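You operate a simulated robot arm through the tools that you are given. There is no shell and no other tool. Be economical: measure what you need, move in short steps, check, and stop when the job is done.

You are at the controls of a simulated two-armed robot. One attempt, no reset.

## Task
Wipe up the spill on the door end of the plank table with the green cloth and put it back.

Only the result counts: the job must be done as asked and must still hold three seconds after the hand-in. Knocking over, shifting, dropping, spilling or breaking anything else fails it. Flat cloth is picked up by pressing the open fingertips on it (5 to 10 N) and closing them slowly along it; thin cloth reads only 2 to 8 mm in the jaws.

## Robot
Two 7-joint arms with two-finger parallel grippers on one trunk, on a base that drives. Base frame: it is fixed to the floor where the robot stands at the start and does not move with it; the origin is under the middle of the robot, x ahead of it, y to its left, z up. Lengths are in m, angles in rad, forces in N, time in s.
The left shoulder is at the start at [0.07, 0.134, 1.051], the right one opposite. Payload 1.57 kg a hand.
The tool frame of a hand sits at the grasp point between the pads (the TCP): z along the fingers, y along the line on which they close. The tips reach 0.03 m beyond it. The gripper opens to 0.08 m. The fingers are 0.017 m wide and 0.012 m thick; the gripper's body (0.04 by 0.082 m) begins 0.08 m behind the TCP.
Orientation is that of the tool frame in the base frame, as a unit quaternion [x, y, z, w]. With the fingers straight down and closing along the base's y, the tool's x points along the base's -x, its y along +y and its z along -z.

## Interface
- The arms move only by the tool send_rows. It takes "left_deltas", "right_deltas" or both (then of equal length, played together; a hand with none holds still); each is text: rows parted by semicolons, each of 6 numbers parted by spaces: the shift along the tool's x, y, z in m, then the turn, a rotation vector about the tool's x, y, z in rad. In form: dx dy dz wx wy wz; .... A call has 1 to 10 rows; each row shifts and turns the commanded pose from where the row before left it, along the tool's axes as they then stand. "left_grip" and "right_grip" are, for a hand that has rows, the opening in per cent of the stroke, from 0 (shut) to 100 (fully open), set as the call begins (left out, the last holds). Each row takes 0.2 s and may step no farther than 0.05 m and 0.15 rad from the row before; otherwise, or with a gripper value out of range, the whole call is refused. A pose out of reach is approached as far as the arm can. The call stops where the force on the tool passes 40 N (or 10 N more than at its start, if that is more) or the arm is blocked; 0.2 s more then pass. The fingers move at their own pace (about 0.153 m/s each) and stop on an object; they squeeze with about 33 N. The grip force told is the motor's: it shows also when the fingers shut on nothing. Time passes only in rows, and 0.2 s behind the last, so rows that do not move let the fingers close. The reply holds the time, the measured pose of the TCP, the force on the tool along the base axes, the opening and the grip force, in the units named above and with some noise.
- Cameras (640 x 400 px; columns grow to the right, rows downward): "scene" is now at [0.1257, -0.0198, 1.2634]; the picture's right is [-0.05, -1.00, 0.00], its down [-0.73, 0.04, -0.69] and it looks along [0.69, -0.04, -0.73] (base axes); focal length 277 px, centre (320, 200). "left" rides on the left gripper at [0.072, 0.007, -0.122] in its tool frame; the picture's right is [-0.09, 1.00, 0.00], its down [-0.84, -0.08, -0.54] and it looks along [-0.54, -0.05, 0.84] (tool axes); focal length 238 px, centre (320, 200). "right" rides on the right gripper at [0.072, -0.007, -0.122] in its tool frame; the picture's right is [0.09, 1.00, 0.00], its down [-0.84, 0.08, -0.54] and it looks along [-0.54, 0.05, 0.84] (tool axes); focal length 238 px, centre (320, 200). There is no depth. A picture from a camera that has moved, and an enlarged one, comes with that camera's place and axes in the base frame and with its lens. The place of the scene camera against the robot may be out by one fixed shift of up to 0.018 m in any direction.
- snapshot(camera): a new picture of that camera. The clock stands still meanwhile.
- lift_body(by): slides the trunk up (or, below 0, down) by that many m; the arms and the scene camera ride with it, the base frame stays. It gives what a move gives, with no picture.
- steer(legs): drives the robot by 1 to 6 legs, each [ahead, left, turn to the left] in m, m and rad, along the robot's own axes; the way and the turn of a leg run together, so that a leg with both is an arc; at most 1.5 m and 3.142 rad a leg. The arms and the cameras ride along, it lands a little off, and it stops where it bumps. It gives what a move gives.
- pan_tilt(pan, tilt): turns the head with the scene camera to pan (to the left, within 1.501 rad either way) and tilt (down, from -0.506 to 1.204), counted from straight ahead of the robot. It gives what a move gives.
- zoom(camera, box): a new picture of the part [left, top, right, bottom] of that camera's present view, enlarged. The clock stands still meanwhile.
- hand_in(): hands the job in; it is judged then, once.

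Work in short steps. Places have to be worked out from the pictures, the camera data and where the tool is seen: move nearer, look again, correct. Check each grasp and each placing, and mend what went wrong. You have 120 turns and 92 pictures in all, those below and enlarged ones among them. Open the grippers and draw the arms clear of the work before you hand the job in, unless the task says otherwise; then end with one line.

The tools are called after ">>>" as a command line: name --argument value ..., lists and objects as JSON in quotes. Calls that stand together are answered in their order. send_rows: Moves the arms, as the interface text tells. Its arguments: {"type":"object","properties":{"left_deltas":{"type":"string"},"left_grip":{"type":"number"},"right_deltas":{"type":"string"},"right_grip":{"type":"number"}},"required":[]} The other tools are called the same way: lift_body (by) slides the trunk up or down; steer (legs) drives the base; pan_tilt (pan, tilt) turns the head that bears the scene camera; snapshot (camera) takes a picture; zoom (camera, box) takes an enlarged picture of a part of a camera's view; hand_in () hands the job in.

At the start:

```text
t: 0.0
left_ee_pos: [0.4791, 0.1894, 0.9954]
left_tool_rot: [-0.001, 1.0, 0.0, -0.001]
left_force: [-0.2, 0.4, 1.1]
left_grip_width: 0.0804
left_gripper_force: 0.1
right_ee_pos: [0.4564, -0.1518, 0.9071]
right_tool_rot: [0.0, 1.0, -0.001, 0.001]
right_force: [-0.5, -0.8, 1.2]
right_grip_width: 0.08
right_gripper_force: 0.0
trunk travel left (down, up): [-0.625, 0.315]
robot x, y, heading: [-0.0004, 0.0037, -0.002]
head pan, tilt: [-0.052, 0.813]
```

scene: 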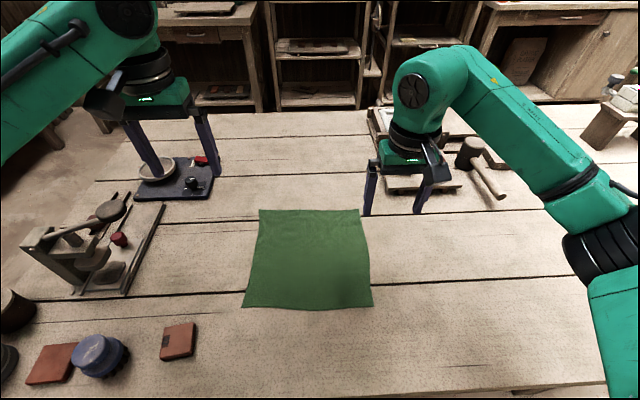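
right: 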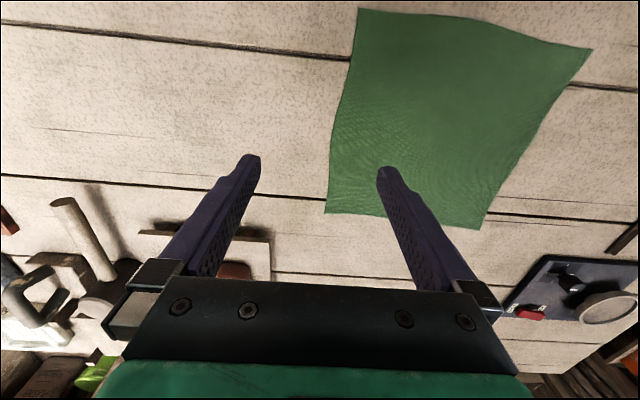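
left: 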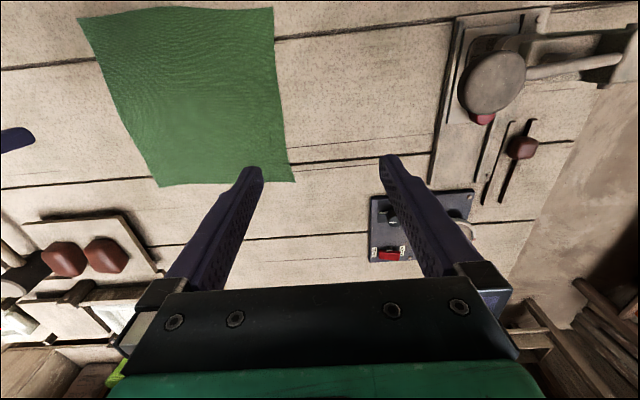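

The cloth lies in front of me; I see no spill or door yet. I look around with the head.

>>> pan_tilt --pan -0.9 --tilt 0.45

>>> snapshot --camera "scene"

>>> pan_tilt --pan 0.9 --tilt 0.45

>>> snapshot --camera "scene"

```text
t: 1.2
left_ee_pos: [0.4796, 0.19, 0.994]
left_tool_rot: [-0.001, 1.0, 0.001, 0.0]
left_force: [0.7, 0.4, 0.0]
left_grip_width: 0.0802
left_gripper_force: 0.1
right_ee_pos: [0.4545, -0.1529, 0.9067]
right_tool_rot: [0.0, 1.0, 0.0, 0.0]
right_force: [-0.4, -0.2, -0.3]
right_grip_width: 0.08
right_gripper_force: 0.1
trunk travel left (down, up): [-0.625, 0.315]
robot x, y, heading: [-0.0004, -0.0002, 0.001]
head pan, tilt: [-0.901, 0.45]
```

```text
88 pictures are left
camera scene: at [0.1029, -0.0877, 1.2948], right [-0.78, -0.62, 0.0], down [-0.27, 0.34, -0.9], along [0.56, -0.7, -0.44], focal length 277 px, centre (320, 200)
```

scene: 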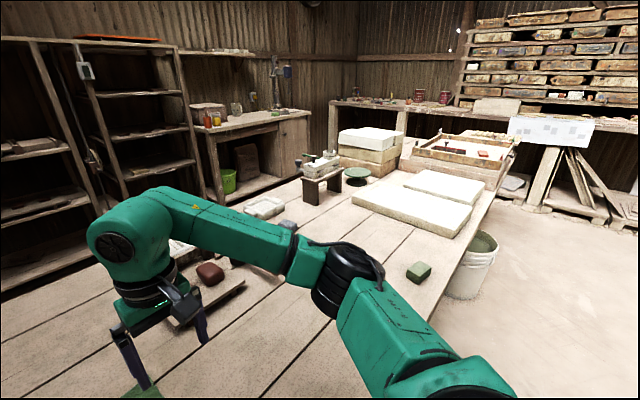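

```text
t: 3.0
left_ee_pos: [0.4795, 0.1893, 0.9946]
left_tool_rot: [-0.001, 1.0, -0.001, 0.001]
left_force: [0.1, 0.2, 0.4]
left_grip_width: 0.0798
left_gripper_force: 0.1
right_ee_pos: [0.4561, -0.1529, 0.9065]
right_tool_rot: [0.0, 1.0, 0.0, 0.0]
right_force: [0.2, -0.5, -1.2]
right_grip_width: 0.0801
right_gripper_force: 0.0
trunk travel left (down, up): [-0.625, 0.315]
robot x, y, heading: [-0.0014, 0.0002, -0.003]
head pan, tilt: [0.901, 0.45]
```

```text
87 pictures are left
camera scene: at [0.1029, 0.0563, 1.2949], right [0.78, -0.62, 0.0], down [-0.27, -0.34, -0.9], along [0.56, 0.71, -0.44], focal length 277 px, centre (320, 200)
```

scene: 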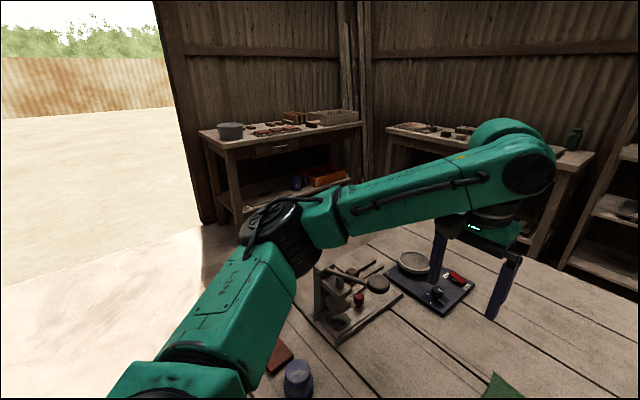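

The doorway is on the left (+y). I look further down at the left end, and elsewhere for other spills.

>>> pan_tilt --pan 0.9 --tilt 0.95

>>> snapshot --camera "scene"

>>> pan_tilt --pan 1.45 --tilt 0.6

>>> snapshot --camera "scene"

>>> pan_tilt --pan -0.9 --tilt 0.95

>>> snapshot --camera "scene"

```text
t: 3.9
left_ee_pos: [0.479, 0.1898, 0.9939]
left_tool_rot: [0.0, 1.0, 0.0, 0.0]
left_force: [-0.6, 0.3, -0.4]
left_grip_width: 0.0801
left_gripper_force: 0.1
right_ee_pos: [0.4556, -0.1527, 0.9063]
right_tool_rot: [0.0, 1.0, 0.0, 0.0]
right_force: [0.0, 0.5, 0.7]
right_grip_width: 0.08
right_gripper_force: 0.1
trunk travel left (down, up): [-0.625, 0.315]
robot x, y, heading: [0.0028, 0.0, -0.004]
head pan, tilt: [0.901, 0.949]
```

```text
86 pictures are left
camera scene: at [0.0909, 0.0413, 1.253], right [0.78, -0.62, 0.0], down [-0.5, -0.64, -0.58], along [0.36, 0.46, -0.81], focal length 277 px, centre (320, 200)
```

scene: 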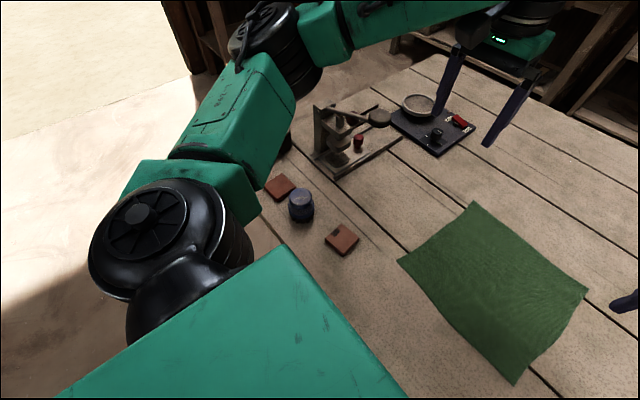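

```text
t: 4.9
left_ee_pos: [0.4803, 0.1908, 0.9945]
left_tool_rot: [-0.001, 1.0, 0.0, 0.001]
left_force: [0.0, 0.4, -0.1]
left_grip_width: 0.08
left_gripper_force: 0.0
right_ee_pos: [0.4552, -0.1527, 0.9064]
right_tool_rot: [0.0, 1.0, 0.0, 0.0]
right_force: [-0.1, 0.2, 0.2]
right_grip_width: 0.08
right_gripper_force: 0.0
trunk travel left (down, up): [-0.625, 0.315]
robot x, y, heading: [-0.0009, 0.0014, -0.001]
head pan, tilt: [1.45, 0.6]
```

```text
85 pictures are left
camera scene: at [0.0565, 0.072, 1.2813], right [0.99, -0.12, 0.0], down [-0.07, -0.56, -0.82], along [0.1, 0.82, -0.57], focal length 277 px, centre (320, 200)
```

scene: 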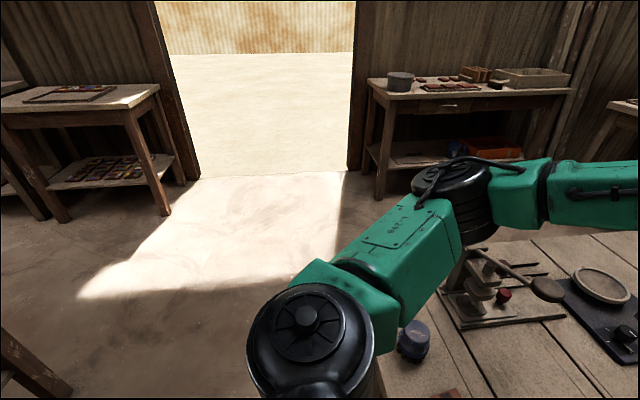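

```text
t: 7.0
left_ee_pos: [0.4791, 0.1903, 0.9944]
left_tool_rot: [0.0, 1.0, 0.0, 0.0]
left_force: [-0.1, 0.0, -0.1]
left_grip_width: 0.0797
left_gripper_force: 0.2
right_ee_pos: [0.4557, -0.1511, 0.9063]
right_tool_rot: [0.0, 1.0, 0.0, 0.0]
right_force: [-0.5, 0.6, 0.3]
right_grip_width: 0.0803
right_gripper_force: 0.0
trunk travel left (down, up): [-0.625, 0.315]
robot x, y, heading: [0.0022, 0.0016, -0.001]
head pan, tilt: [-0.901, 0.949]
```

```text
84 pictures are left
camera scene: at [0.091, -0.0727, 1.2529], right [-0.78, -0.62, 0.0], down [-0.51, 0.64, -0.58], along [0.36, -0.46, -0.81], focal length 277 px, centre (320, 200)
```

scene: 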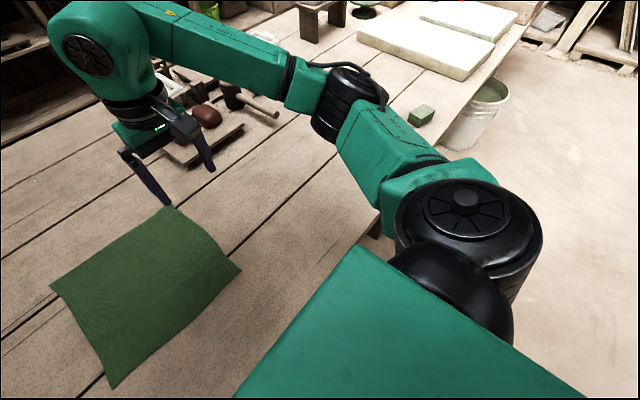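

No spill stands out yet; I look closer at the left end of the table.

>>> pan_tilt --pan 0.45 --tilt 0.75

>>> zoom --camera "scene" --box '[0, 0, 640, 400]'

>>> pan_tilt --pan -0.4 --tilt 0.6

>>> snapshot --camera "scene"

```text
t: 8.5
left_ee_pos: [0.4794, 0.1896, 0.9942]
left_tool_rot: [0.0, 1.0, 0.0, 0.0]
left_force: [0.2, -0.4, 0.0]
left_grip_width: 0.08
left_gripper_force: 0.0
right_ee_pos: [0.4544, -0.1524, 0.9071]
right_tool_rot: [0.0, 1.0, 0.0, 0.0]
right_force: [-1.0, -0.5, 0.0]
right_grip_width: 0.0801
right_gripper_force: 0.0
trunk travel left (down, up): [-0.625, 0.315]
robot x, y, heading: [-0.0014, -0.0003, -0.001]
head pan, tilt: [0.45, 0.75]
```

```text
1.00 times, centred on (320, 200) of scene
camera zoom: at [0.1204, 0.0203, 1.2684], right [0.43, -0.9, 0.0], down [-0.61, -0.3, -0.73], along [0.66, 0.32, -0.68], focal length 277 px, centre (320, 200)
```

zoom: 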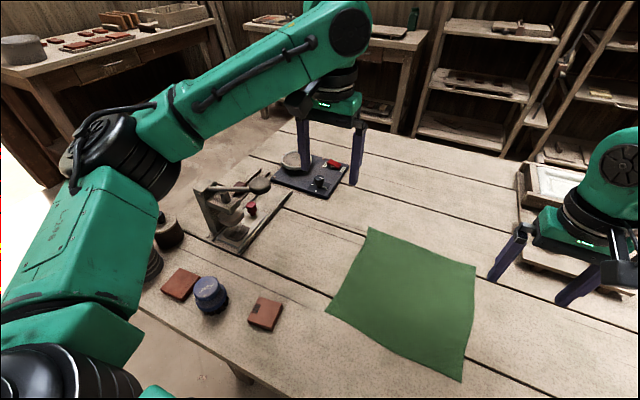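

```text
t: 9.7
left_ee_pos: [0.48, 0.1908, 0.9944]
left_tool_rot: [-0.001, 1.0, 0.001, 0.0]
left_force: [0.7, -0.6, 0.1]
left_grip_width: 0.0798
left_gripper_force: 0.0
right_ee_pos: [0.4555, -0.1501, 0.9055]
right_tool_rot: [0.001, 1.0, -0.001, 0.0]
right_force: [0.0, -0.2, -0.3]
right_grip_width: 0.0799
right_gripper_force: 0.0
trunk travel left (down, up): [-0.625, 0.315]
robot x, y, heading: [-0.0005, 0.0016, 0.002]
head pan, tilt: [-0.4, 0.6]
```

```text
82 pictures are left
camera scene: at [0.1272, -0.05, 1.2813], right [-0.39, -0.92, 0.0], down [-0.52, 0.22, -0.82], along [0.76, -0.32, -0.57], focal length 277 px, centre (320, 200)
```

scene: 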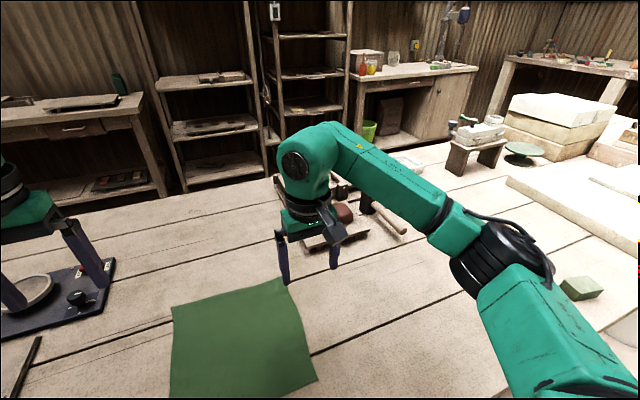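

Still no spill. I look to the far right for another door, and zoom on the left end.

>>> pan_tilt --pan -1.5 --tilt 0.3

>>> snapshot --camera "scene"

>>> pan_tilt --pan 0.6 --tilt 0.85

>>> zoom --camera "scene" --box '[160, 100, 480, 300]'

```text
t: 11.0
left_ee_pos: [0.4795, 0.1894, 0.9951]
left_tool_rot: [-0.001, 1.0, 0.001, 0.0]
left_force: [0.9, -0.4, 0.2]
left_grip_width: 0.0803
left_gripper_force: 0.0
right_ee_pos: [0.4554, -0.151, 0.9052]
right_tool_rot: [0.0, 1.0, -0.001, 0.0]
right_force: [0.0, 0.1, -0.7]
right_grip_width: 0.08
right_gripper_force: 0.1
trunk travel left (down, up): [-0.625, 0.315]
robot x, y, heading: [-0.0014, -0.0027, -0.004]
head pan, tilt: [-1.499, 0.3]
```

```text
81 pictures are left
camera scene: at [0.0525, -0.1088, 1.3088], right [-1.0, -0.07, 0.0], down [-0.02, 0.3, -0.96], along [0.07, -0.95, -0.3], focal length 277 px, centre (320, 200)
```

scene: 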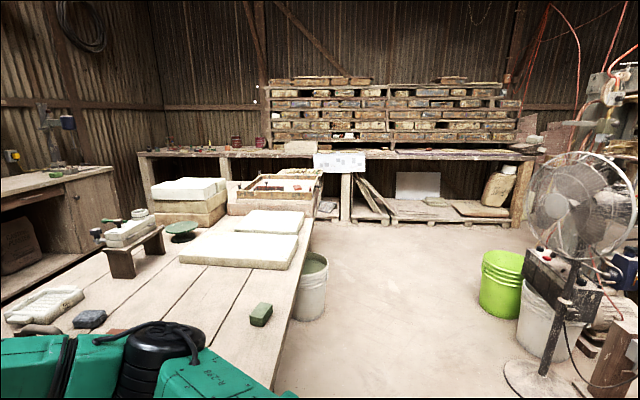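

```text
t: 13.0
left_ee_pos: [0.4794, 0.1903, 0.9949]
left_tool_rot: [-0.001, 1.0, 0.001, 0.0]
left_force: [0.1, -0.6, 1.2]
left_grip_width: 0.0801
left_gripper_force: 0.0
right_ee_pos: [0.456, -0.1525, 0.9049]
right_tool_rot: [0.0, 1.0, 0.0, 0.0]
right_force: [-1.1, 0.6, -0.1]
right_grip_width: 0.0799
right_gripper_force: 0.1
trunk travel left (down, up): [-0.625, 0.315]
robot x, y, heading: [-0.0013, 0.001, 0.001]
head pan, tilt: [0.6, 0.85]
```

```text
2.00 times, centred on (320, 200) of scene
camera zoom: at [0.1103, 0.0284, 1.2604], right [0.56, -0.83, 0.0], down [-0.62, -0.42, -0.66], along [0.54, 0.37, -0.75], focal length 553 px, centre (320, 200)
```

zoom: 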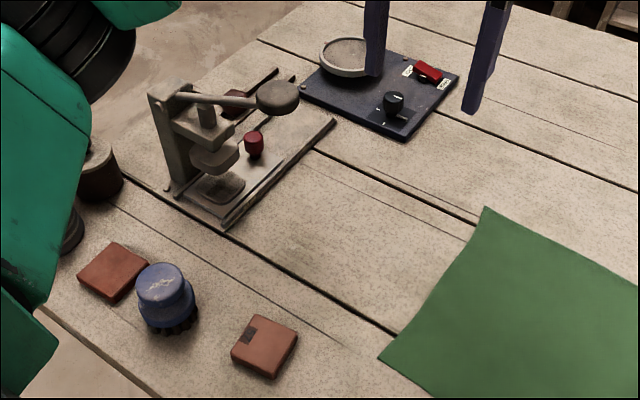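

Nothing on this table's left end. I look to the far left/back to see other tables.

>>> pan_tilt --pan 1.5 --tilt 0.25

>>> snapshot --camera "scene"

>>> pan_tilt --pan 1.5 --tilt 1.0

>>> snapshot --camera "scene"

```text
t: 14.2
left_ee_pos: [0.4795, 0.1895, 0.9951]
left_tool_rot: [-0.001, 1.0, 0.0, 0.0]
left_force: [0.6, 0.4, -0.1]
left_grip_width: 0.0799
left_gripper_force: 0.1
right_ee_pos: [0.4551, -0.1517, 0.9054]
right_tool_rot: [0.0, 1.0, 0.0, 0.0]
right_force: [-0.9, 0.5, -0.4]
right_grip_width: 0.0801
right_gripper_force: 0.1
trunk travel left (down, up): [-0.625, 0.315]
robot x, y, heading: [-0.0003, -0.0006, -0.002]
head pan, tilt: [1.499, 0.25]
```

```text
79 pictures are left
camera scene: at [0.0525, 0.0775, 1.3135], right [1.0, -0.07, 0.0], down [-0.02, -0.25, -0.97], along [0.07, 0.97, -0.25], focal length 277 px, centre (320, 200)
```

scene: 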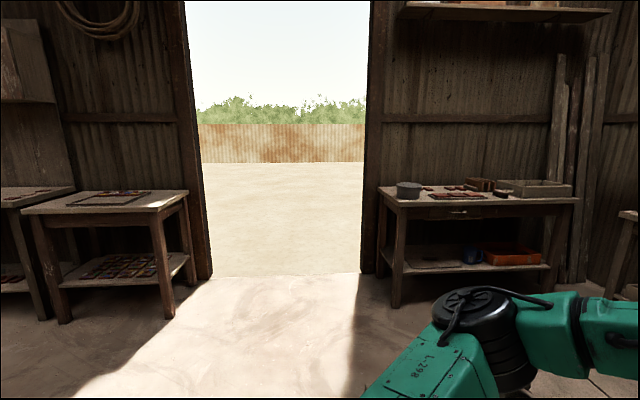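

```text
t: 15.3
left_ee_pos: [0.479, 0.1897, 0.996]
left_tool_rot: [-0.001, 1.0, 0.0, -0.001]
left_force: [0.2, -0.3, -1.0]
left_grip_width: 0.08
left_gripper_force: 0.0
right_ee_pos: [0.455, -0.1509, 0.9057]
right_tool_rot: [0.0, 1.0, 0.0, 0.0]
right_force: [0.2, 0.3, 0.5]
right_grip_width: 0.0799
right_gripper_force: 0.0
trunk travel left (down, up): [-0.625, 0.315]
robot x, y, heading: [-0.0026, -0.0006, -0.003]
head pan, tilt: [1.499, 1.0]
```

```text
78 pictures are left
camera scene: at [0.0507, 0.0539, 1.2494], right [1.0, -0.07, 0.0], down [-0.06, -0.84, -0.54], along [0.04, 0.54, -0.84], focal length 277 px, centre (320, 200)
```

scene: 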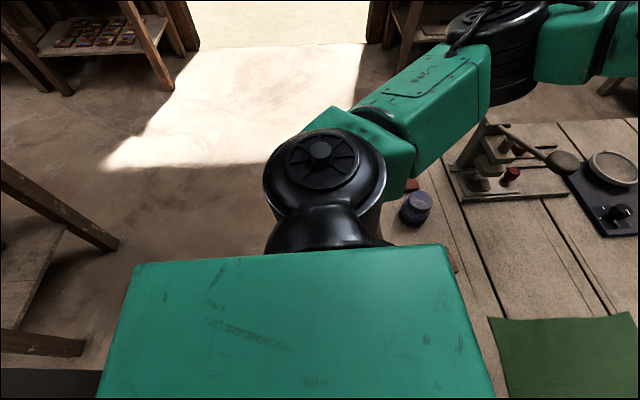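

A second table stands behind the robot on the left. I raise the trunk for clearance and turn left partly to look at it.

>>> lift_body --by 0.15

>>> steer --legs '[[0, 0, 0.9]]'

>>> pan_tilt --pan 1.5 --tilt 0.5

>>> snapshot --camera "scene"

```text
t: 17.1
left_ee_pos: [0.4794, 0.1888, 1.1451]
left_tool_rot: [-0.001, 1.0, 0.0, -0.001]
left_force: [-0.3, 0.6, -0.4]
left_grip_width: 0.0801
left_gripper_force: 0.1
right_ee_pos: [0.4563, -0.1514, 1.0569]
right_tool_rot: [0.0, 1.0, 0.0, 0.0]
right_force: [0.0, 0.6, -0.2]
right_grip_width: 0.08
right_gripper_force: 0.0
trunk travel left (down, up): [-0.775, 0.165]
robot x, y, heading: [0.0014, -0.0013, -0.0]
head pan, tilt: [1.499, 1.0]
```

```text
t: 19.8
left_ee_pos: [0.1606, 0.4895, 1.1438]
left_tool_rot: [-0.425, 0.905, 0.0, 0.001]
left_force: [0.4, 0.4, 0.6]
left_grip_width: 0.0796
left_gripper_force: 0.1
right_ee_pos: [0.4083, 0.252, 1.0557]
right_tool_rot: [-0.424, 0.906, 0.0, 0.001]
right_force: [0.3, 0.6, 0.1]
right_grip_width: 0.0804
right_gripper_force: 0.1
trunk travel left (down, up): [-0.775, 0.165]
robot x, y, heading: [-0.0014, -0.0006, 0.881]
head pan, tilt: [1.499, 1.0]
```

```text
t: 20.7
left_ee_pos: [0.1603, 0.4899, 1.1452]
left_tool_rot: [-0.425, 0.905, 0.0, 0.001]
left_force: [0.0, 0.3, -0.2]
left_grip_width: 0.08
left_gripper_force: 0.0
right_ee_pos: [0.4091, 0.2516, 1.0562]
right_tool_rot: [-0.425, 0.905, 0.0, -0.001]
right_force: [1.0, 0.9, 0.0]
right_grip_width: 0.0798
right_gripper_force: 0.1
trunk travel left (down, up): [-0.775, 0.165]
robot x, y, heading: [0.0025, 0.0024, 0.879]
head pan, tilt: [1.499, 0.499]
```

```text
77 pictures are left
camera scene: at [-0.0378, 0.086, 1.4403], right [0.69, 0.72, 0.0], down [0.35, -0.33, -0.88], along [-0.63, 0.61, -0.48], focal length 277 px, centre (320, 200)
```

scene: 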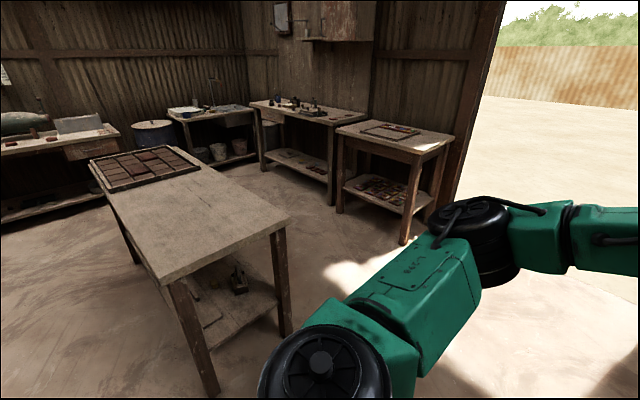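

That bench is clean. From this heading I look again at the door end of the plank table, now less hidden by the arm.

>>> pan_tilt --pan -0.1 --tilt 0.9

>>> snapshot --camera "scene"

>>> pan_tilt --pan -0.8 --tilt 0.6

>>> snapshot --camera "scene"

```text
t: 22.4
left_ee_pos: [0.1608, 0.4903, 1.1455]
left_tool_rot: [-0.424, 0.906, 0.001, 0.0]
left_force: [0.2, 1.1, -0.8]
left_grip_width: 0.0797
left_gripper_force: 0.1
right_ee_pos: [0.4078, 0.2529, 1.0568]
right_tool_rot: [-0.424, 0.906, 0.0, 0.0]
right_force: [0.3, 0.4, 0.3]
right_grip_width: 0.0798
right_gripper_force: 0.0
trunk travel left (down, up): [-0.775, 0.165]
robot x, y, heading: [-0.0008, 0.0011, 0.874]
head pan, tilt: [-0.099, 0.901]
```

```text
76 pictures are left
camera scene: at [0.0815, 0.0759, 1.4065], right [0.7, -0.71, 0.0], down [-0.56, -0.55, -0.62], along [0.44, 0.44, -0.78], focal length 277 px, centre (320, 200)
```

scene: 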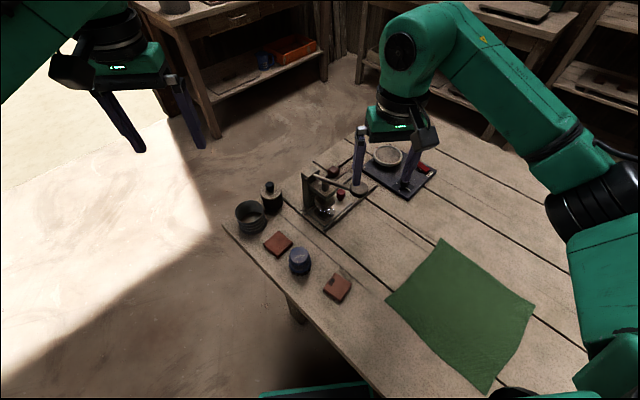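

```text
t: 23.4
left_ee_pos: [0.1609, 0.4902, 1.1436]
left_tool_rot: [-0.425, 0.905, 0.001, 0.0]
left_force: [-0.6, 0.1, -0.1]
left_grip_width: 0.0801
left_gripper_force: 0.1
right_ee_pos: [0.4079, 0.2532, 1.056]
right_tool_rot: [-0.424, 0.906, -0.001, 0.0]
right_force: [0.3, -0.4, 0.2]
right_grip_width: 0.0799
right_gripper_force: 0.0
trunk travel left (down, up): [-0.775, 0.165]
robot x, y, heading: [-0.0018, -0.0007, 0.875]
head pan, tilt: [-0.799, 0.6]
```

```text
75 pictures are left
camera scene: at [0.1158, 0.0298, 1.4313], right [0.08, -1.0, 0.0], down [-0.56, -0.04, -0.82], along [0.82, 0.06, -0.57], focal length 277 px, centre (320, 200)
```

scene: 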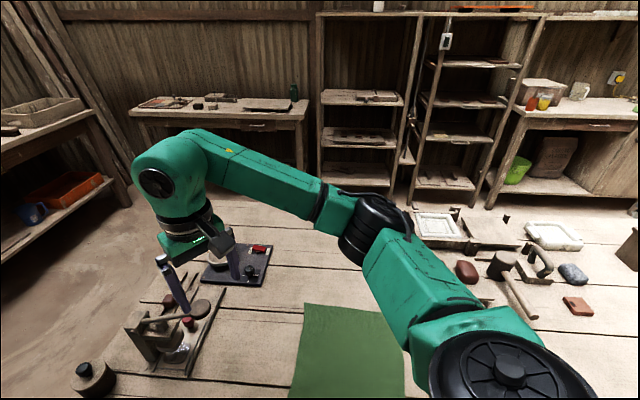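

A shiny patch seems to lie near the press. I zoom in there from two viewpoints.

>>> zoom --camera "scene" --box '[60, 220, 300, 370]'

>>> pan_tilt --pan -0.1 --tilt 0.9

>>> zoom --camera "scene" --box '[220, 120, 460, 270]'

>>> zoom --camera "scene" --box '[220, 220, 460, 370]'

```text
2.67 times, centred on (180, 295) of scene
camera zoom: at [0.1158, 0.0298, 1.4313], right [0.08, -1.0, 0.0], down [-0.56, -0.04, -0.82], along [0.82, 0.06, -0.57], focal length 738 px, centre (693, -53)
```

zoom: 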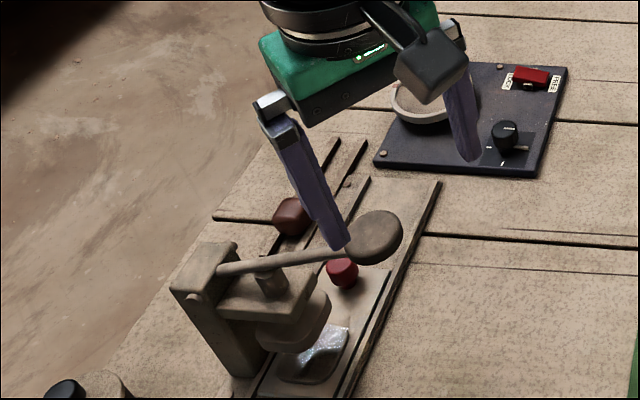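

```text
t: 24.5
left_ee_pos: [0.1596, 0.4899, 1.144]
left_tool_rot: [-0.425, 0.905, 0.0, 0.0]
left_force: [0.3, 0.0, -0.4]
left_grip_width: 0.0801
left_gripper_force: 0.1
right_ee_pos: [0.4086, 0.2527, 1.0562]
right_tool_rot: [-0.425, 0.905, 0.0, 0.0]
right_force: [-0.6, 1.1, 0.2]
right_grip_width: 0.08
right_gripper_force: 0.1
trunk travel left (down, up): [-0.775, 0.165]
robot x, y, heading: [-0.0016, -0.0026, 0.877]
head pan, tilt: [-0.099, 0.901]
```

```text
2.67 times, centred on (340, 195) of scene
camera zoom: at [0.0816, 0.0758, 1.4065], right [0.7, -0.71, 0.0], down [-0.56, -0.55, -0.62], along [0.44, 0.44, -0.78], focal length 738 px, centre (267, 213)
```

zoom: 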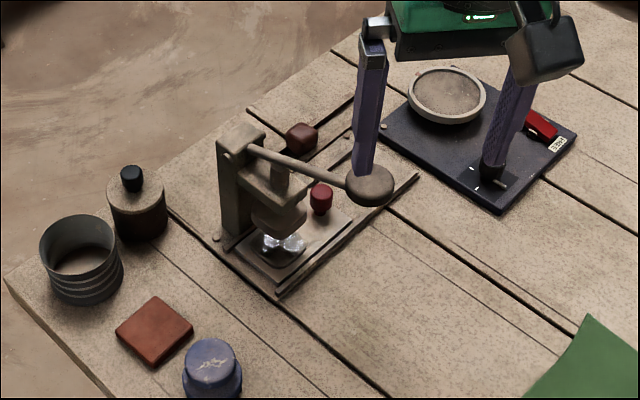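

```text
2.67 times, centred on (340, 295) of scene
camera zoom: at [0.0816, 0.0758, 1.4065], right [0.7, -0.71, 0.0], down [-0.56, -0.55, -0.62], along [0.44, 0.44, -0.78], focal length 738 px, centre (267, -53)
```

zoom: 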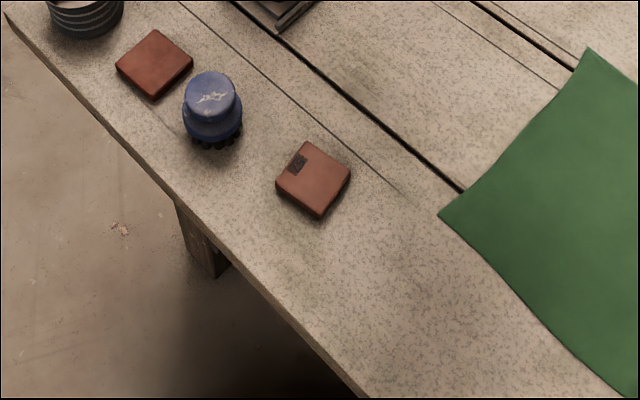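

The glint is the press's metal plate. I check the wrist cameras, which are over this area now, and zoom in on the faintly darker area near the tiles.

>>> snapshot --camera "right"

>>> zoom --camera "scene" --box '[290, 250, 450, 350]'

```text
71 pictures are left
camera right: at [0.3658, 0.1938, 1.178], right [-0.82, 0.57, 0.0], down [0.48, 0.69, 0.54], along [0.31, 0.45, -0.84], focal length 238 px, centre (320, 200)
```

right: 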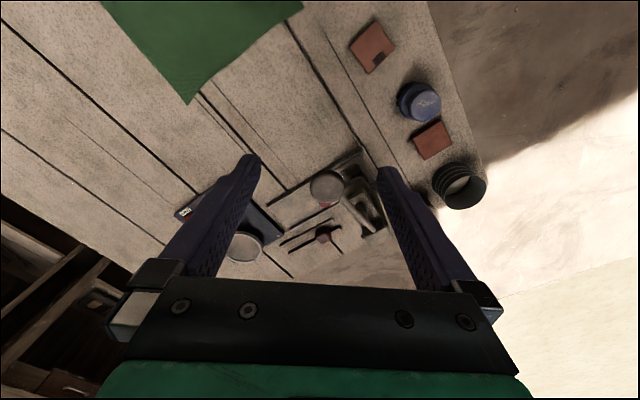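

```text
4.00 times, centred on (370, 300) of scene
camera zoom: at [0.0816, 0.0758, 1.4065], right [0.7, -0.71, 0.0], down [-0.56, -0.55, -0.62], along [0.44, 0.44, -0.78], focal length 1106 px, centre (120, -200)
```

zoom: 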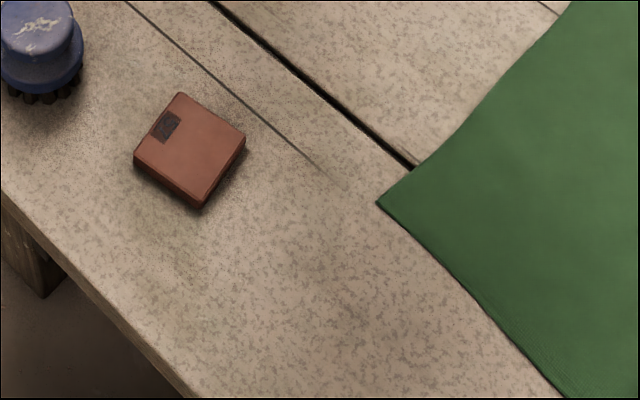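

No clear spill found here. I turn further left to survey the rest of the room and the rear bench top.

>>> steer --legs '[[0, 0, 0.8]]'

>>> pan_tilt --pan 1.5 --tilt 0.4

>>> snapshot --camera "scene"

>>> pan_tilt --pan 0.5 --tilt 0.5

>>> snapshot --camera "scene"

>>> pan_tilt --pan -1.3 --tilt 0.8

>>> snapshot --camera "scene"

```text
t: 26.9
left_ee_pos: [-0.2315, 0.4601, 1.1443]
left_tool_rot: [0.739, -0.673, 0.0, 0.001]
left_force: [-0.4, -0.4, -0.1]
left_grip_width: 0.08
left_gripper_force: 0.1
right_ee_pos: [0.1103, 0.4674, 1.0558]
right_tool_rot: [0.738, -0.675, 0.0, 0.0]
right_force: [0.8, 0.5, -0.4]
right_grip_width: 0.08
right_gripper_force: 0.0
trunk travel left (down, up): [-0.775, 0.165]
robot x, y, heading: [0.0014, -0.0025, 1.661]
head pan, tilt: [-0.099, 0.901]
```

```text
t: 28.6
left_ee_pos: [-0.2329, 0.4597, 1.1447]
left_tool_rot: [0.739, -0.674, 0.0, -0.001]
left_force: [-0.2, -0.2, 0.3]
left_grip_width: 0.0801
left_gripper_force: 0.2
right_ee_pos: [0.1094, 0.4677, 1.0553]
right_tool_rot: [0.738, -0.675, 0.0, 0.0]
right_force: [0.3, 0.8, -0.2]
right_grip_width: 0.0798
right_gripper_force: 0.1
trunk travel left (down, up): [-0.775, 0.165]
robot x, y, heading: [0.0018, -0.003, 1.66]
head pan, tilt: [1.499, 0.4]
```

```text
69 pictures are left
camera scene: at [-0.1016, 0.0327, 1.4495], right [-0.02, 1.0, 0.0], down [0.39, 0.01, -0.92], along [-0.92, -0.02, -0.39], focal length 277 px, centre (320, 200)
```

scene: 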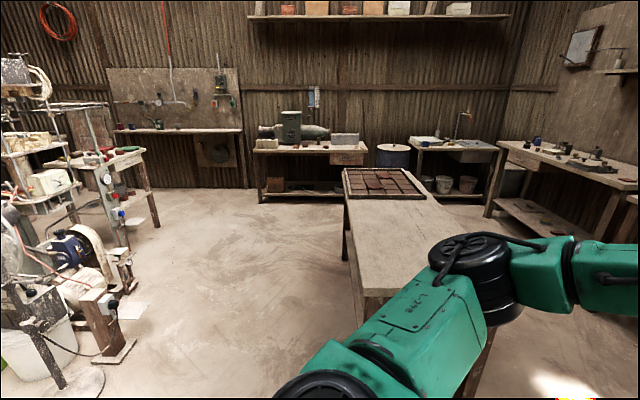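

```text
t: 29.9
left_ee_pos: [-0.2325, 0.4606, 1.1448]
left_tool_rot: [0.739, -0.674, 0.0, 0.0]
left_force: [0.8, -1.2, -0.2]
left_grip_width: 0.0798
left_gripper_force: 0.1
right_ee_pos: [0.1102, 0.4681, 1.0564]
right_tool_rot: [0.739, -0.674, 0.0, 0.0]
right_force: [0.2, 0.0, 0.4]
right_grip_width: 0.08
right_gripper_force: 0.0
trunk travel left (down, up): [-0.775, 0.165]
robot x, y, heading: [-0.0011, -0.0001, 1.658]
head pan, tilt: [0.499, 0.499]
```

```text
68 pictures are left
camera scene: at [-0.0597, 0.1099, 1.4404], right [0.83, 0.56, 0.0], down [0.27, -0.4, -0.88], along [-0.49, 0.73, -0.48], focal length 277 px, centre (320, 200)
```

scene: 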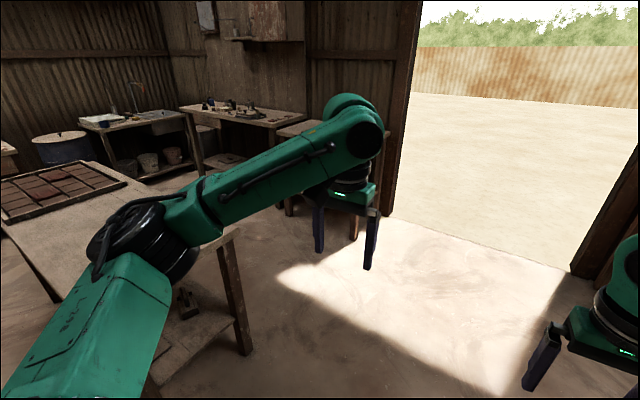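

```text
t: 31.7
left_ee_pos: [-0.232, 0.4599, 1.1435]
left_tool_rot: [0.74, -0.673, 0.0, 0.001]
left_force: [1.2, 0.4, 1.3]
left_grip_width: 0.0798
left_gripper_force: 0.0
right_ee_pos: [0.1109, 0.4678, 1.0555]
right_tool_rot: [0.738, -0.675, 0.0, -0.001]
right_force: [1.1, -0.2, -0.8]
right_grip_width: 0.0804
right_gripper_force: 0.0
trunk travel left (down, up): [-0.775, 0.165]
robot x, y, heading: [-0.0001, 0.0017, 1.655]
head pan, tilt: [-1.3, 0.799]
```

```text
67 pictures are left
camera scene: at [0.0664, 0.063, 1.4144], right [0.35, -0.94, 0.0], down [-0.67, -0.25, -0.7], along [0.65, 0.25, -0.72], focal length 277 px, centre (320, 200)
```

scene: 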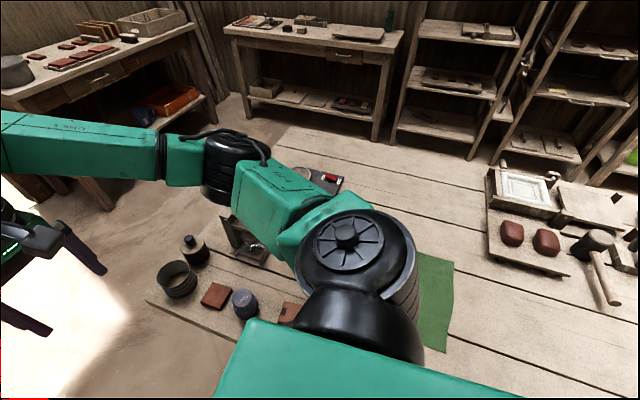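

Nothing else in the room fits; the spill must be faint on this table's door end. I turn back and inspect with the wrist camera.

>>> steer --legs '[[0, 0, -1.655]]'

>>> pan_tilt --pan 0.5 --tilt 1.0

>>> snapshot --camera "scene"

>>> snapshot --camera "left"

```text
t: 36.1
left_ee_pos: [0.4769, 0.1979, 1.1436]
left_tool_rot: [-0.009, 1.0, 0.0, 0.0]
left_force: [0.4, 0.1, 0.3]
left_grip_width: 0.0803
left_gripper_force: 0.0
right_ee_pos: [0.4576, -0.1445, 1.0571]
right_tool_rot: [-0.008, 1.0, -0.001, 0.0]
right_force: [-0.2, -0.3, 1.4]
right_grip_width: 0.08
right_gripper_force: 0.0
trunk travel left (down, up): [-0.775, 0.165]
robot x, y, heading: [-0.0014, 0.002, 0.015]
head pan, tilt: [-1.3, 0.799]
```

```text
t: 37.9
left_ee_pos: [0.477, 0.1986, 1.1459]
left_tool_rot: [-0.008, 1.0, 0.0, 0.0]
left_force: [0.8, -0.5, 0.1]
left_grip_width: 0.0801
left_gripper_force: 0.1
right_ee_pos: [0.4579, -0.1442, 1.0561]
right_tool_rot: [-0.009, 1.0, 0.0, 0.0]
right_force: [0.2, 0.1, 0.1]
right_grip_width: 0.0797
right_gripper_force: 0.1
trunk travel left (down, up): [-0.775, 0.165]
robot x, y, heading: [0.0016, -0.0008, 0.018]
head pan, tilt: [0.499, 1.0]
```

```text
66 pictures are left
camera scene: at [0.1064, 0.0195, 1.3993], right [0.49, -0.87, 0.0], down [-0.73, -0.41, -0.54], along [0.47, 0.27, -0.84], focal length 277 px, centre (320, 200)
```

scene: 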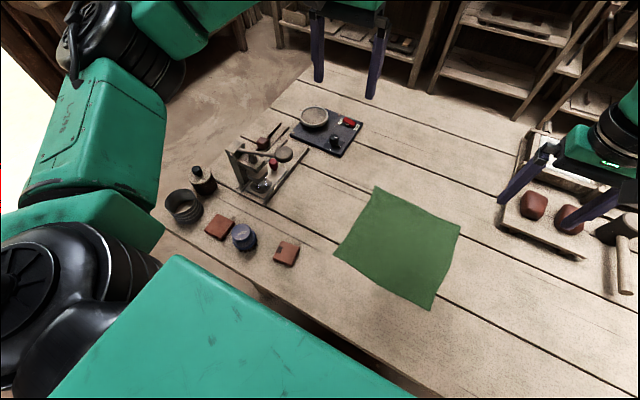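

```text
65 pictures are left
camera left: at [0.4055, 0.2047, 1.2671], right [0.07, 1.0, 0.0], down [0.84, -0.06, 0.54], along [0.54, -0.04, -0.84], focal length 238 px, centre (320, 200)
```

left: 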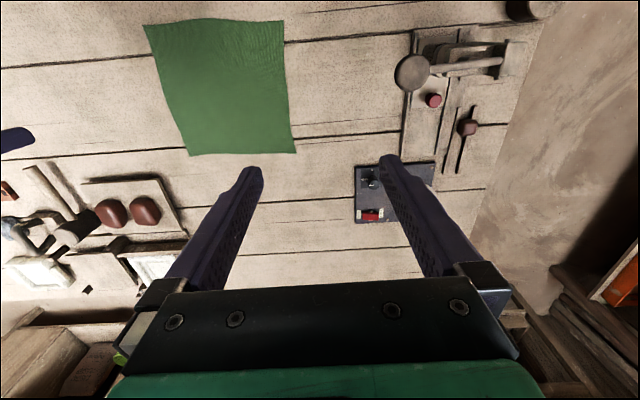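

A glint appears again beneath the press head, as from a wet patch. I zoom there.

>>> zoom --camera "scene" --box '[222, 135, 318, 195]'

>>> zoom --camera "left" --box '[370, 0, 562, 120]'

>>> zoom --camera "scene" --box '[200, 160, 440, 310]'

```text
6.67 times, centred on (270, 165) of scene
camera zoom: at [0.1064, 0.0195, 1.3993], right [0.49, -0.87, 0.0], down [-0.73, -0.41, -0.54], along [0.47, 0.27, -0.84], focal length 1844 px, centre (653, 433)
```

zoom: 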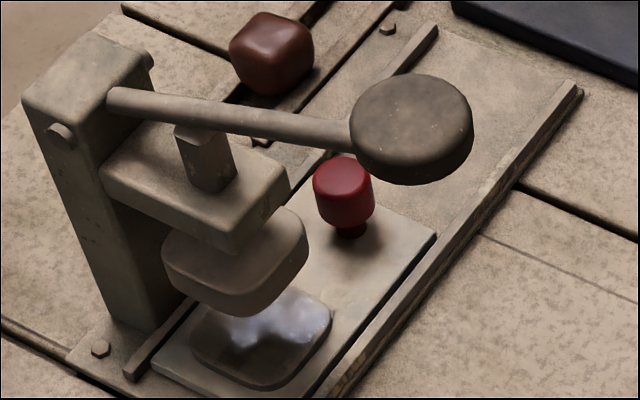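

```text
3.33 times, centred on (466, 60) of left
camera zoom: at [0.4055, 0.2047, 1.2671], right [0.07, 1.0, 0.0], down [0.84, -0.06, 0.54], along [0.54, -0.04, -0.84], focal length 794 px, centre (-167, 667)
```

zoom: 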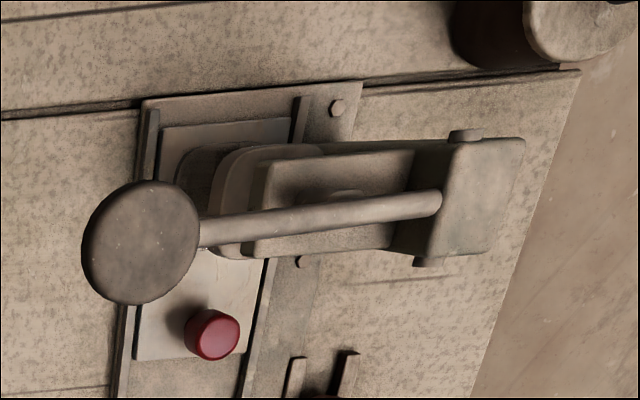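

```text
2.67 times, centred on (320, 235) of scene
camera zoom: at [0.1064, 0.0195, 1.3993], right [0.49, -0.87, 0.0], down [-0.73, -0.41, -0.54], along [0.47, 0.27, -0.84], focal length 738 px, centre (320, 107)
```

zoom: 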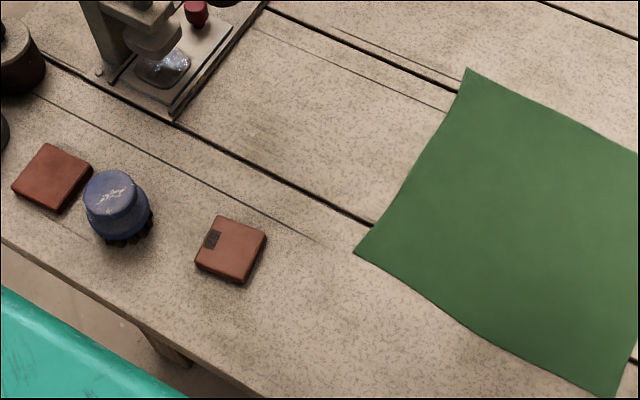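

Not a puddle on the table. I examine the right part of the table in detail too.

>>> pan_tilt --pan -0.85 --tilt 0.6

>>> snapshot --camera "scene"

>>> pan_tilt --pan -0.1 --tilt 0.75

>>> snapshot --camera "scene"

>>> snapshot --camera "right"

```text
t: 39.4
left_ee_pos: [0.4761, 0.1984, 1.1439]
left_tool_rot: [-0.01, 1.0, -0.001, 0.0]
left_force: [0.2, 0.5, 0.4]
left_grip_width: 0.0804
left_gripper_force: 0.0
right_ee_pos: [0.4584, -0.1443, 1.0566]
right_tool_rot: [-0.009, 1.0, 0.0, 0.001]
right_force: [0.1, -0.6, 0.3]
right_grip_width: 0.08
right_gripper_force: 0.1
trunk travel left (down, up): [-0.775, 0.165]
robot x, y, heading: [-0.0024, -0.0016, 0.015]
head pan, tilt: [-0.85, 0.6]
```

```text
61 pictures are left
camera scene: at [0.1053, -0.0802, 1.4313], right [-0.74, -0.67, 0.0], down [-0.38, 0.42, -0.82], along [0.55, -0.61, -0.57], focal length 277 px, centre (320, 200)
```

scene: 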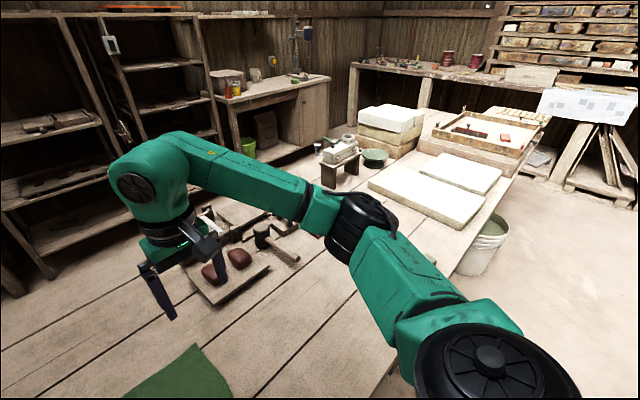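

```text
t: 40.5
left_ee_pos: [0.4773, 0.1984, 1.144]
left_tool_rot: [-0.008, 1.0, 0.0, 0.0]
left_force: [0.2, 0.7, 0.3]
left_grip_width: 0.08
left_gripper_force: 0.0
right_ee_pos: [0.4575, -0.1442, 1.0567]
right_tool_rot: [-0.009, 1.0, 0.0, 0.0]
right_force: [0.5, 0.1, 0.7]
right_grip_width: 0.0797
right_gripper_force: 0.1
trunk travel left (down, up): [-0.775, 0.165]
robot x, y, heading: [0.0012, 0.0005, 0.022]
head pan, tilt: [-0.099, 0.75]
```

```text
60 pictures are left
camera scene: at [0.1284, -0.0218, 1.4184], right [-0.08, -1.0, 0.0], down [-0.68, 0.06, -0.73], along [0.73, -0.06, -0.68], focal length 277 px, centre (320, 200)
```

scene: 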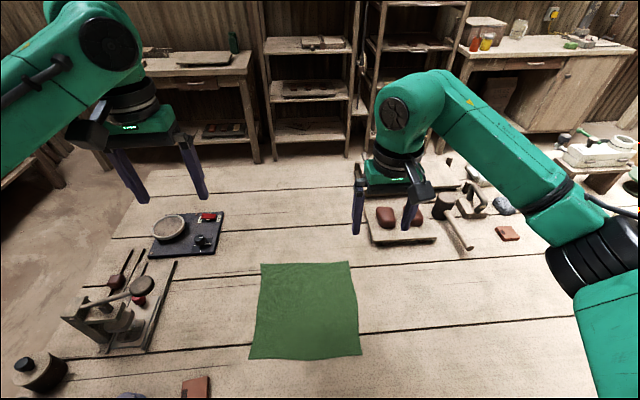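

```text
59 pictures are left
camera right: at [0.3847, -0.1517, 1.178], right [-0.11, 0.99, 0.0], down [0.84, 0.09, 0.54], along [0.54, 0.06, -0.84], focal length 238 px, centre (320, 200)
```

right: 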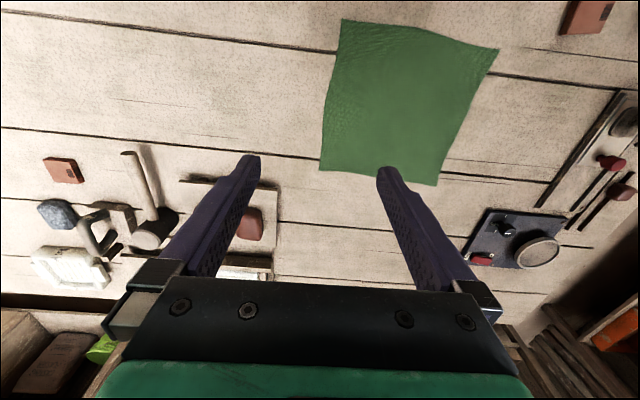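

I zoom systematically over the rest of the door end (around the control box and behind the press).

>>> pan_tilt --pan 0.4 --tilt 0.7

>>> zoom --camera "scene" --box '[200, 100, 440, 250]'

>>> zoom --camera "scene" --box '[140, 210, 380, 360]'

```text
t: 41.4
left_ee_pos: [0.4755, 0.1972, 1.1446]
left_tool_rot: [-0.008, 1.0, 0.0, -0.001]
left_force: [-1.2, -0.3, 0.9]
left_grip_width: 0.0799
left_gripper_force: 0.0
right_ee_pos: [0.459, -0.144, 1.0548]
right_tool_rot: [-0.009, 1.0, 0.0, 0.0]
right_force: [-0.3, 0.3, -0.5]
right_grip_width: 0.08
right_gripper_force: 0.0
trunk travel left (down, up): [-0.775, 0.165]
robot x, y, heading: [-0.0028, -0.0009, 0.013]
head pan, tilt: [0.4, 0.7]
```

```text
2.67 times, centred on (320, 175) of scene
camera zoom: at [0.1235, 0.0194, 1.4227], right [0.4, -0.92, 0.0], down [-0.59, -0.26, -0.76], along [0.7, 0.31, -0.64], focal length 738 px, centre (320, 267)
```

zoom: 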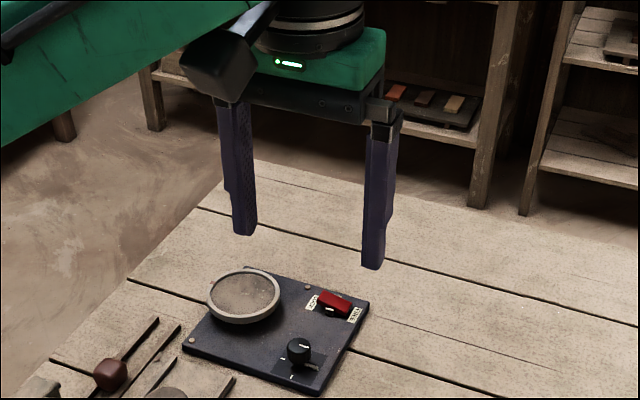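

```text
2.67 times, centred on (260, 285) of scene
camera zoom: at [0.1235, 0.0194, 1.4227], right [0.4, -0.92, 0.0], down [-0.59, -0.26, -0.76], along [0.7, 0.31, -0.64], focal length 738 px, centre (480, -27)
```

zoom: 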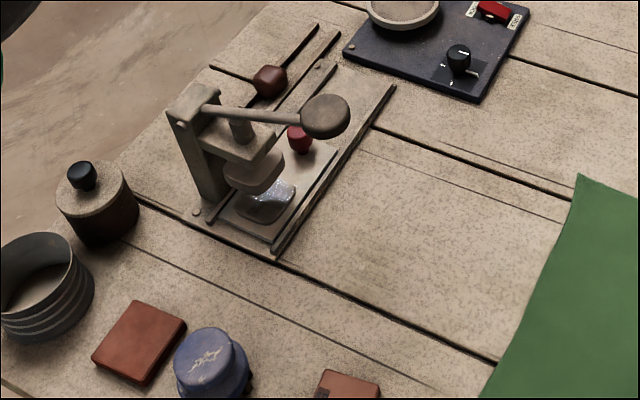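

I bring the left wrist camera over the near area between tile and cloth for a close look.

>>> send_rows --left_deltas "0.035 0 0.03 0 0 0;0.035 0 0.03 0 0 0;0.035 0 0.03 0 0 0;0.035 0 0.03 0 0 0;0.035 0 0.03 0 0 0;0.035 0 0.03 0 0 0"

>>> snapshot --camera "left"

```text
t: 42.8
left_ee_pos: [0.3388, 0.1946, 1.0252]
left_tool_rot: [-0.009, 1.0, 0.0, 0.0]
left_force: [-0.3, -0.1, -0.2]
left_grip_width: 0.08
left_gripper_force: 0.1
left hand out of reach, approached as far as the arm can: row 5, 6
right_ee_pos: [0.4594, -0.1448, 1.0563]
right_tool_rot: [-0.009, 1.0, 0.0, 0.0]
right_force: [0.4, -0.6, 0.5]
right_grip_width: 0.0798
right_gripper_force: 0.1
trunk travel left (down, up): [-0.775, 0.165]
robot x, y, heading: [0.0011, -0.0006, 0.014]
head pan, tilt: [0.4, 0.7]
```

```text
56 pictures are left
camera left: at [0.2677, 0.2008, 1.1488], right [0.07, 1.0, 0.0], down [0.84, -0.06, 0.54], along [0.54, -0.04, -0.84], focal length 238 px, centre (320, 200)
```

left: 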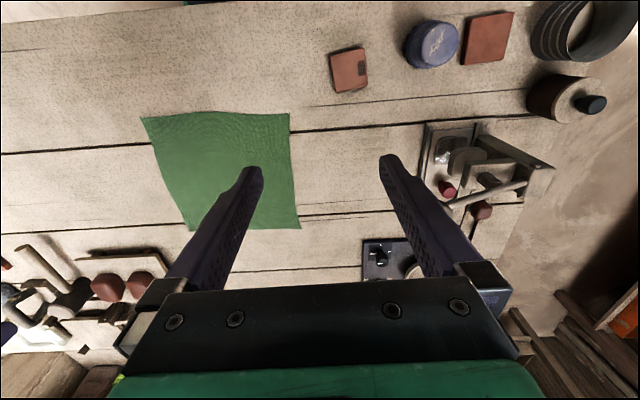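

The white glint under the press head shows from this different viewpoint too. Zoom.

>>> zoom --camera "left" --box '[396, 105, 556, 205]'

>>> zoom --camera "left" --box '[260, 0, 500, 150]'

```text
4.00 times, centred on (476, 155) of left
camera zoom: at [0.2677, 0.2008, 1.1488], right [0.07, 1.0, 0.0], down [0.84, -0.06, 0.54], along [0.54, -0.04, -0.84], focal length 953 px, centre (-304, 380)
```

zoom: 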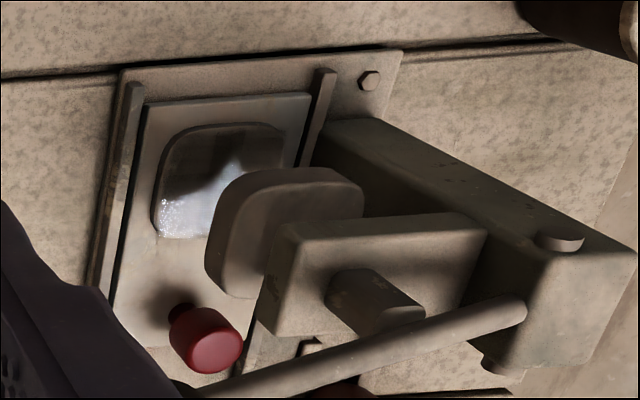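

```text
2.67 times, centred on (380, 75) of left
camera zoom: at [0.2677, 0.2008, 1.1488], right [0.07, 1.0, 0.0], down [0.84, -0.06, 0.54], along [0.54, -0.04, -0.84], focal length 636 px, centre (160, 533)
```

zoom: 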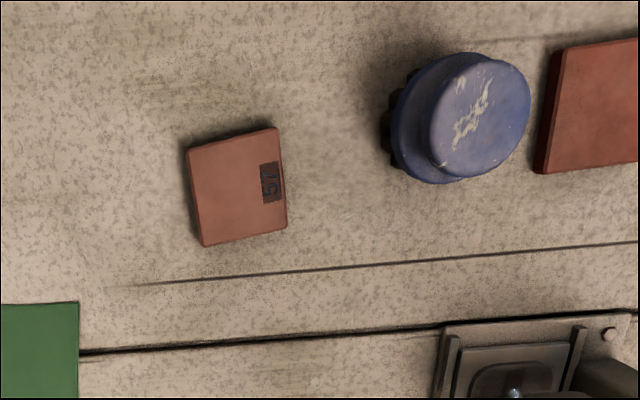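

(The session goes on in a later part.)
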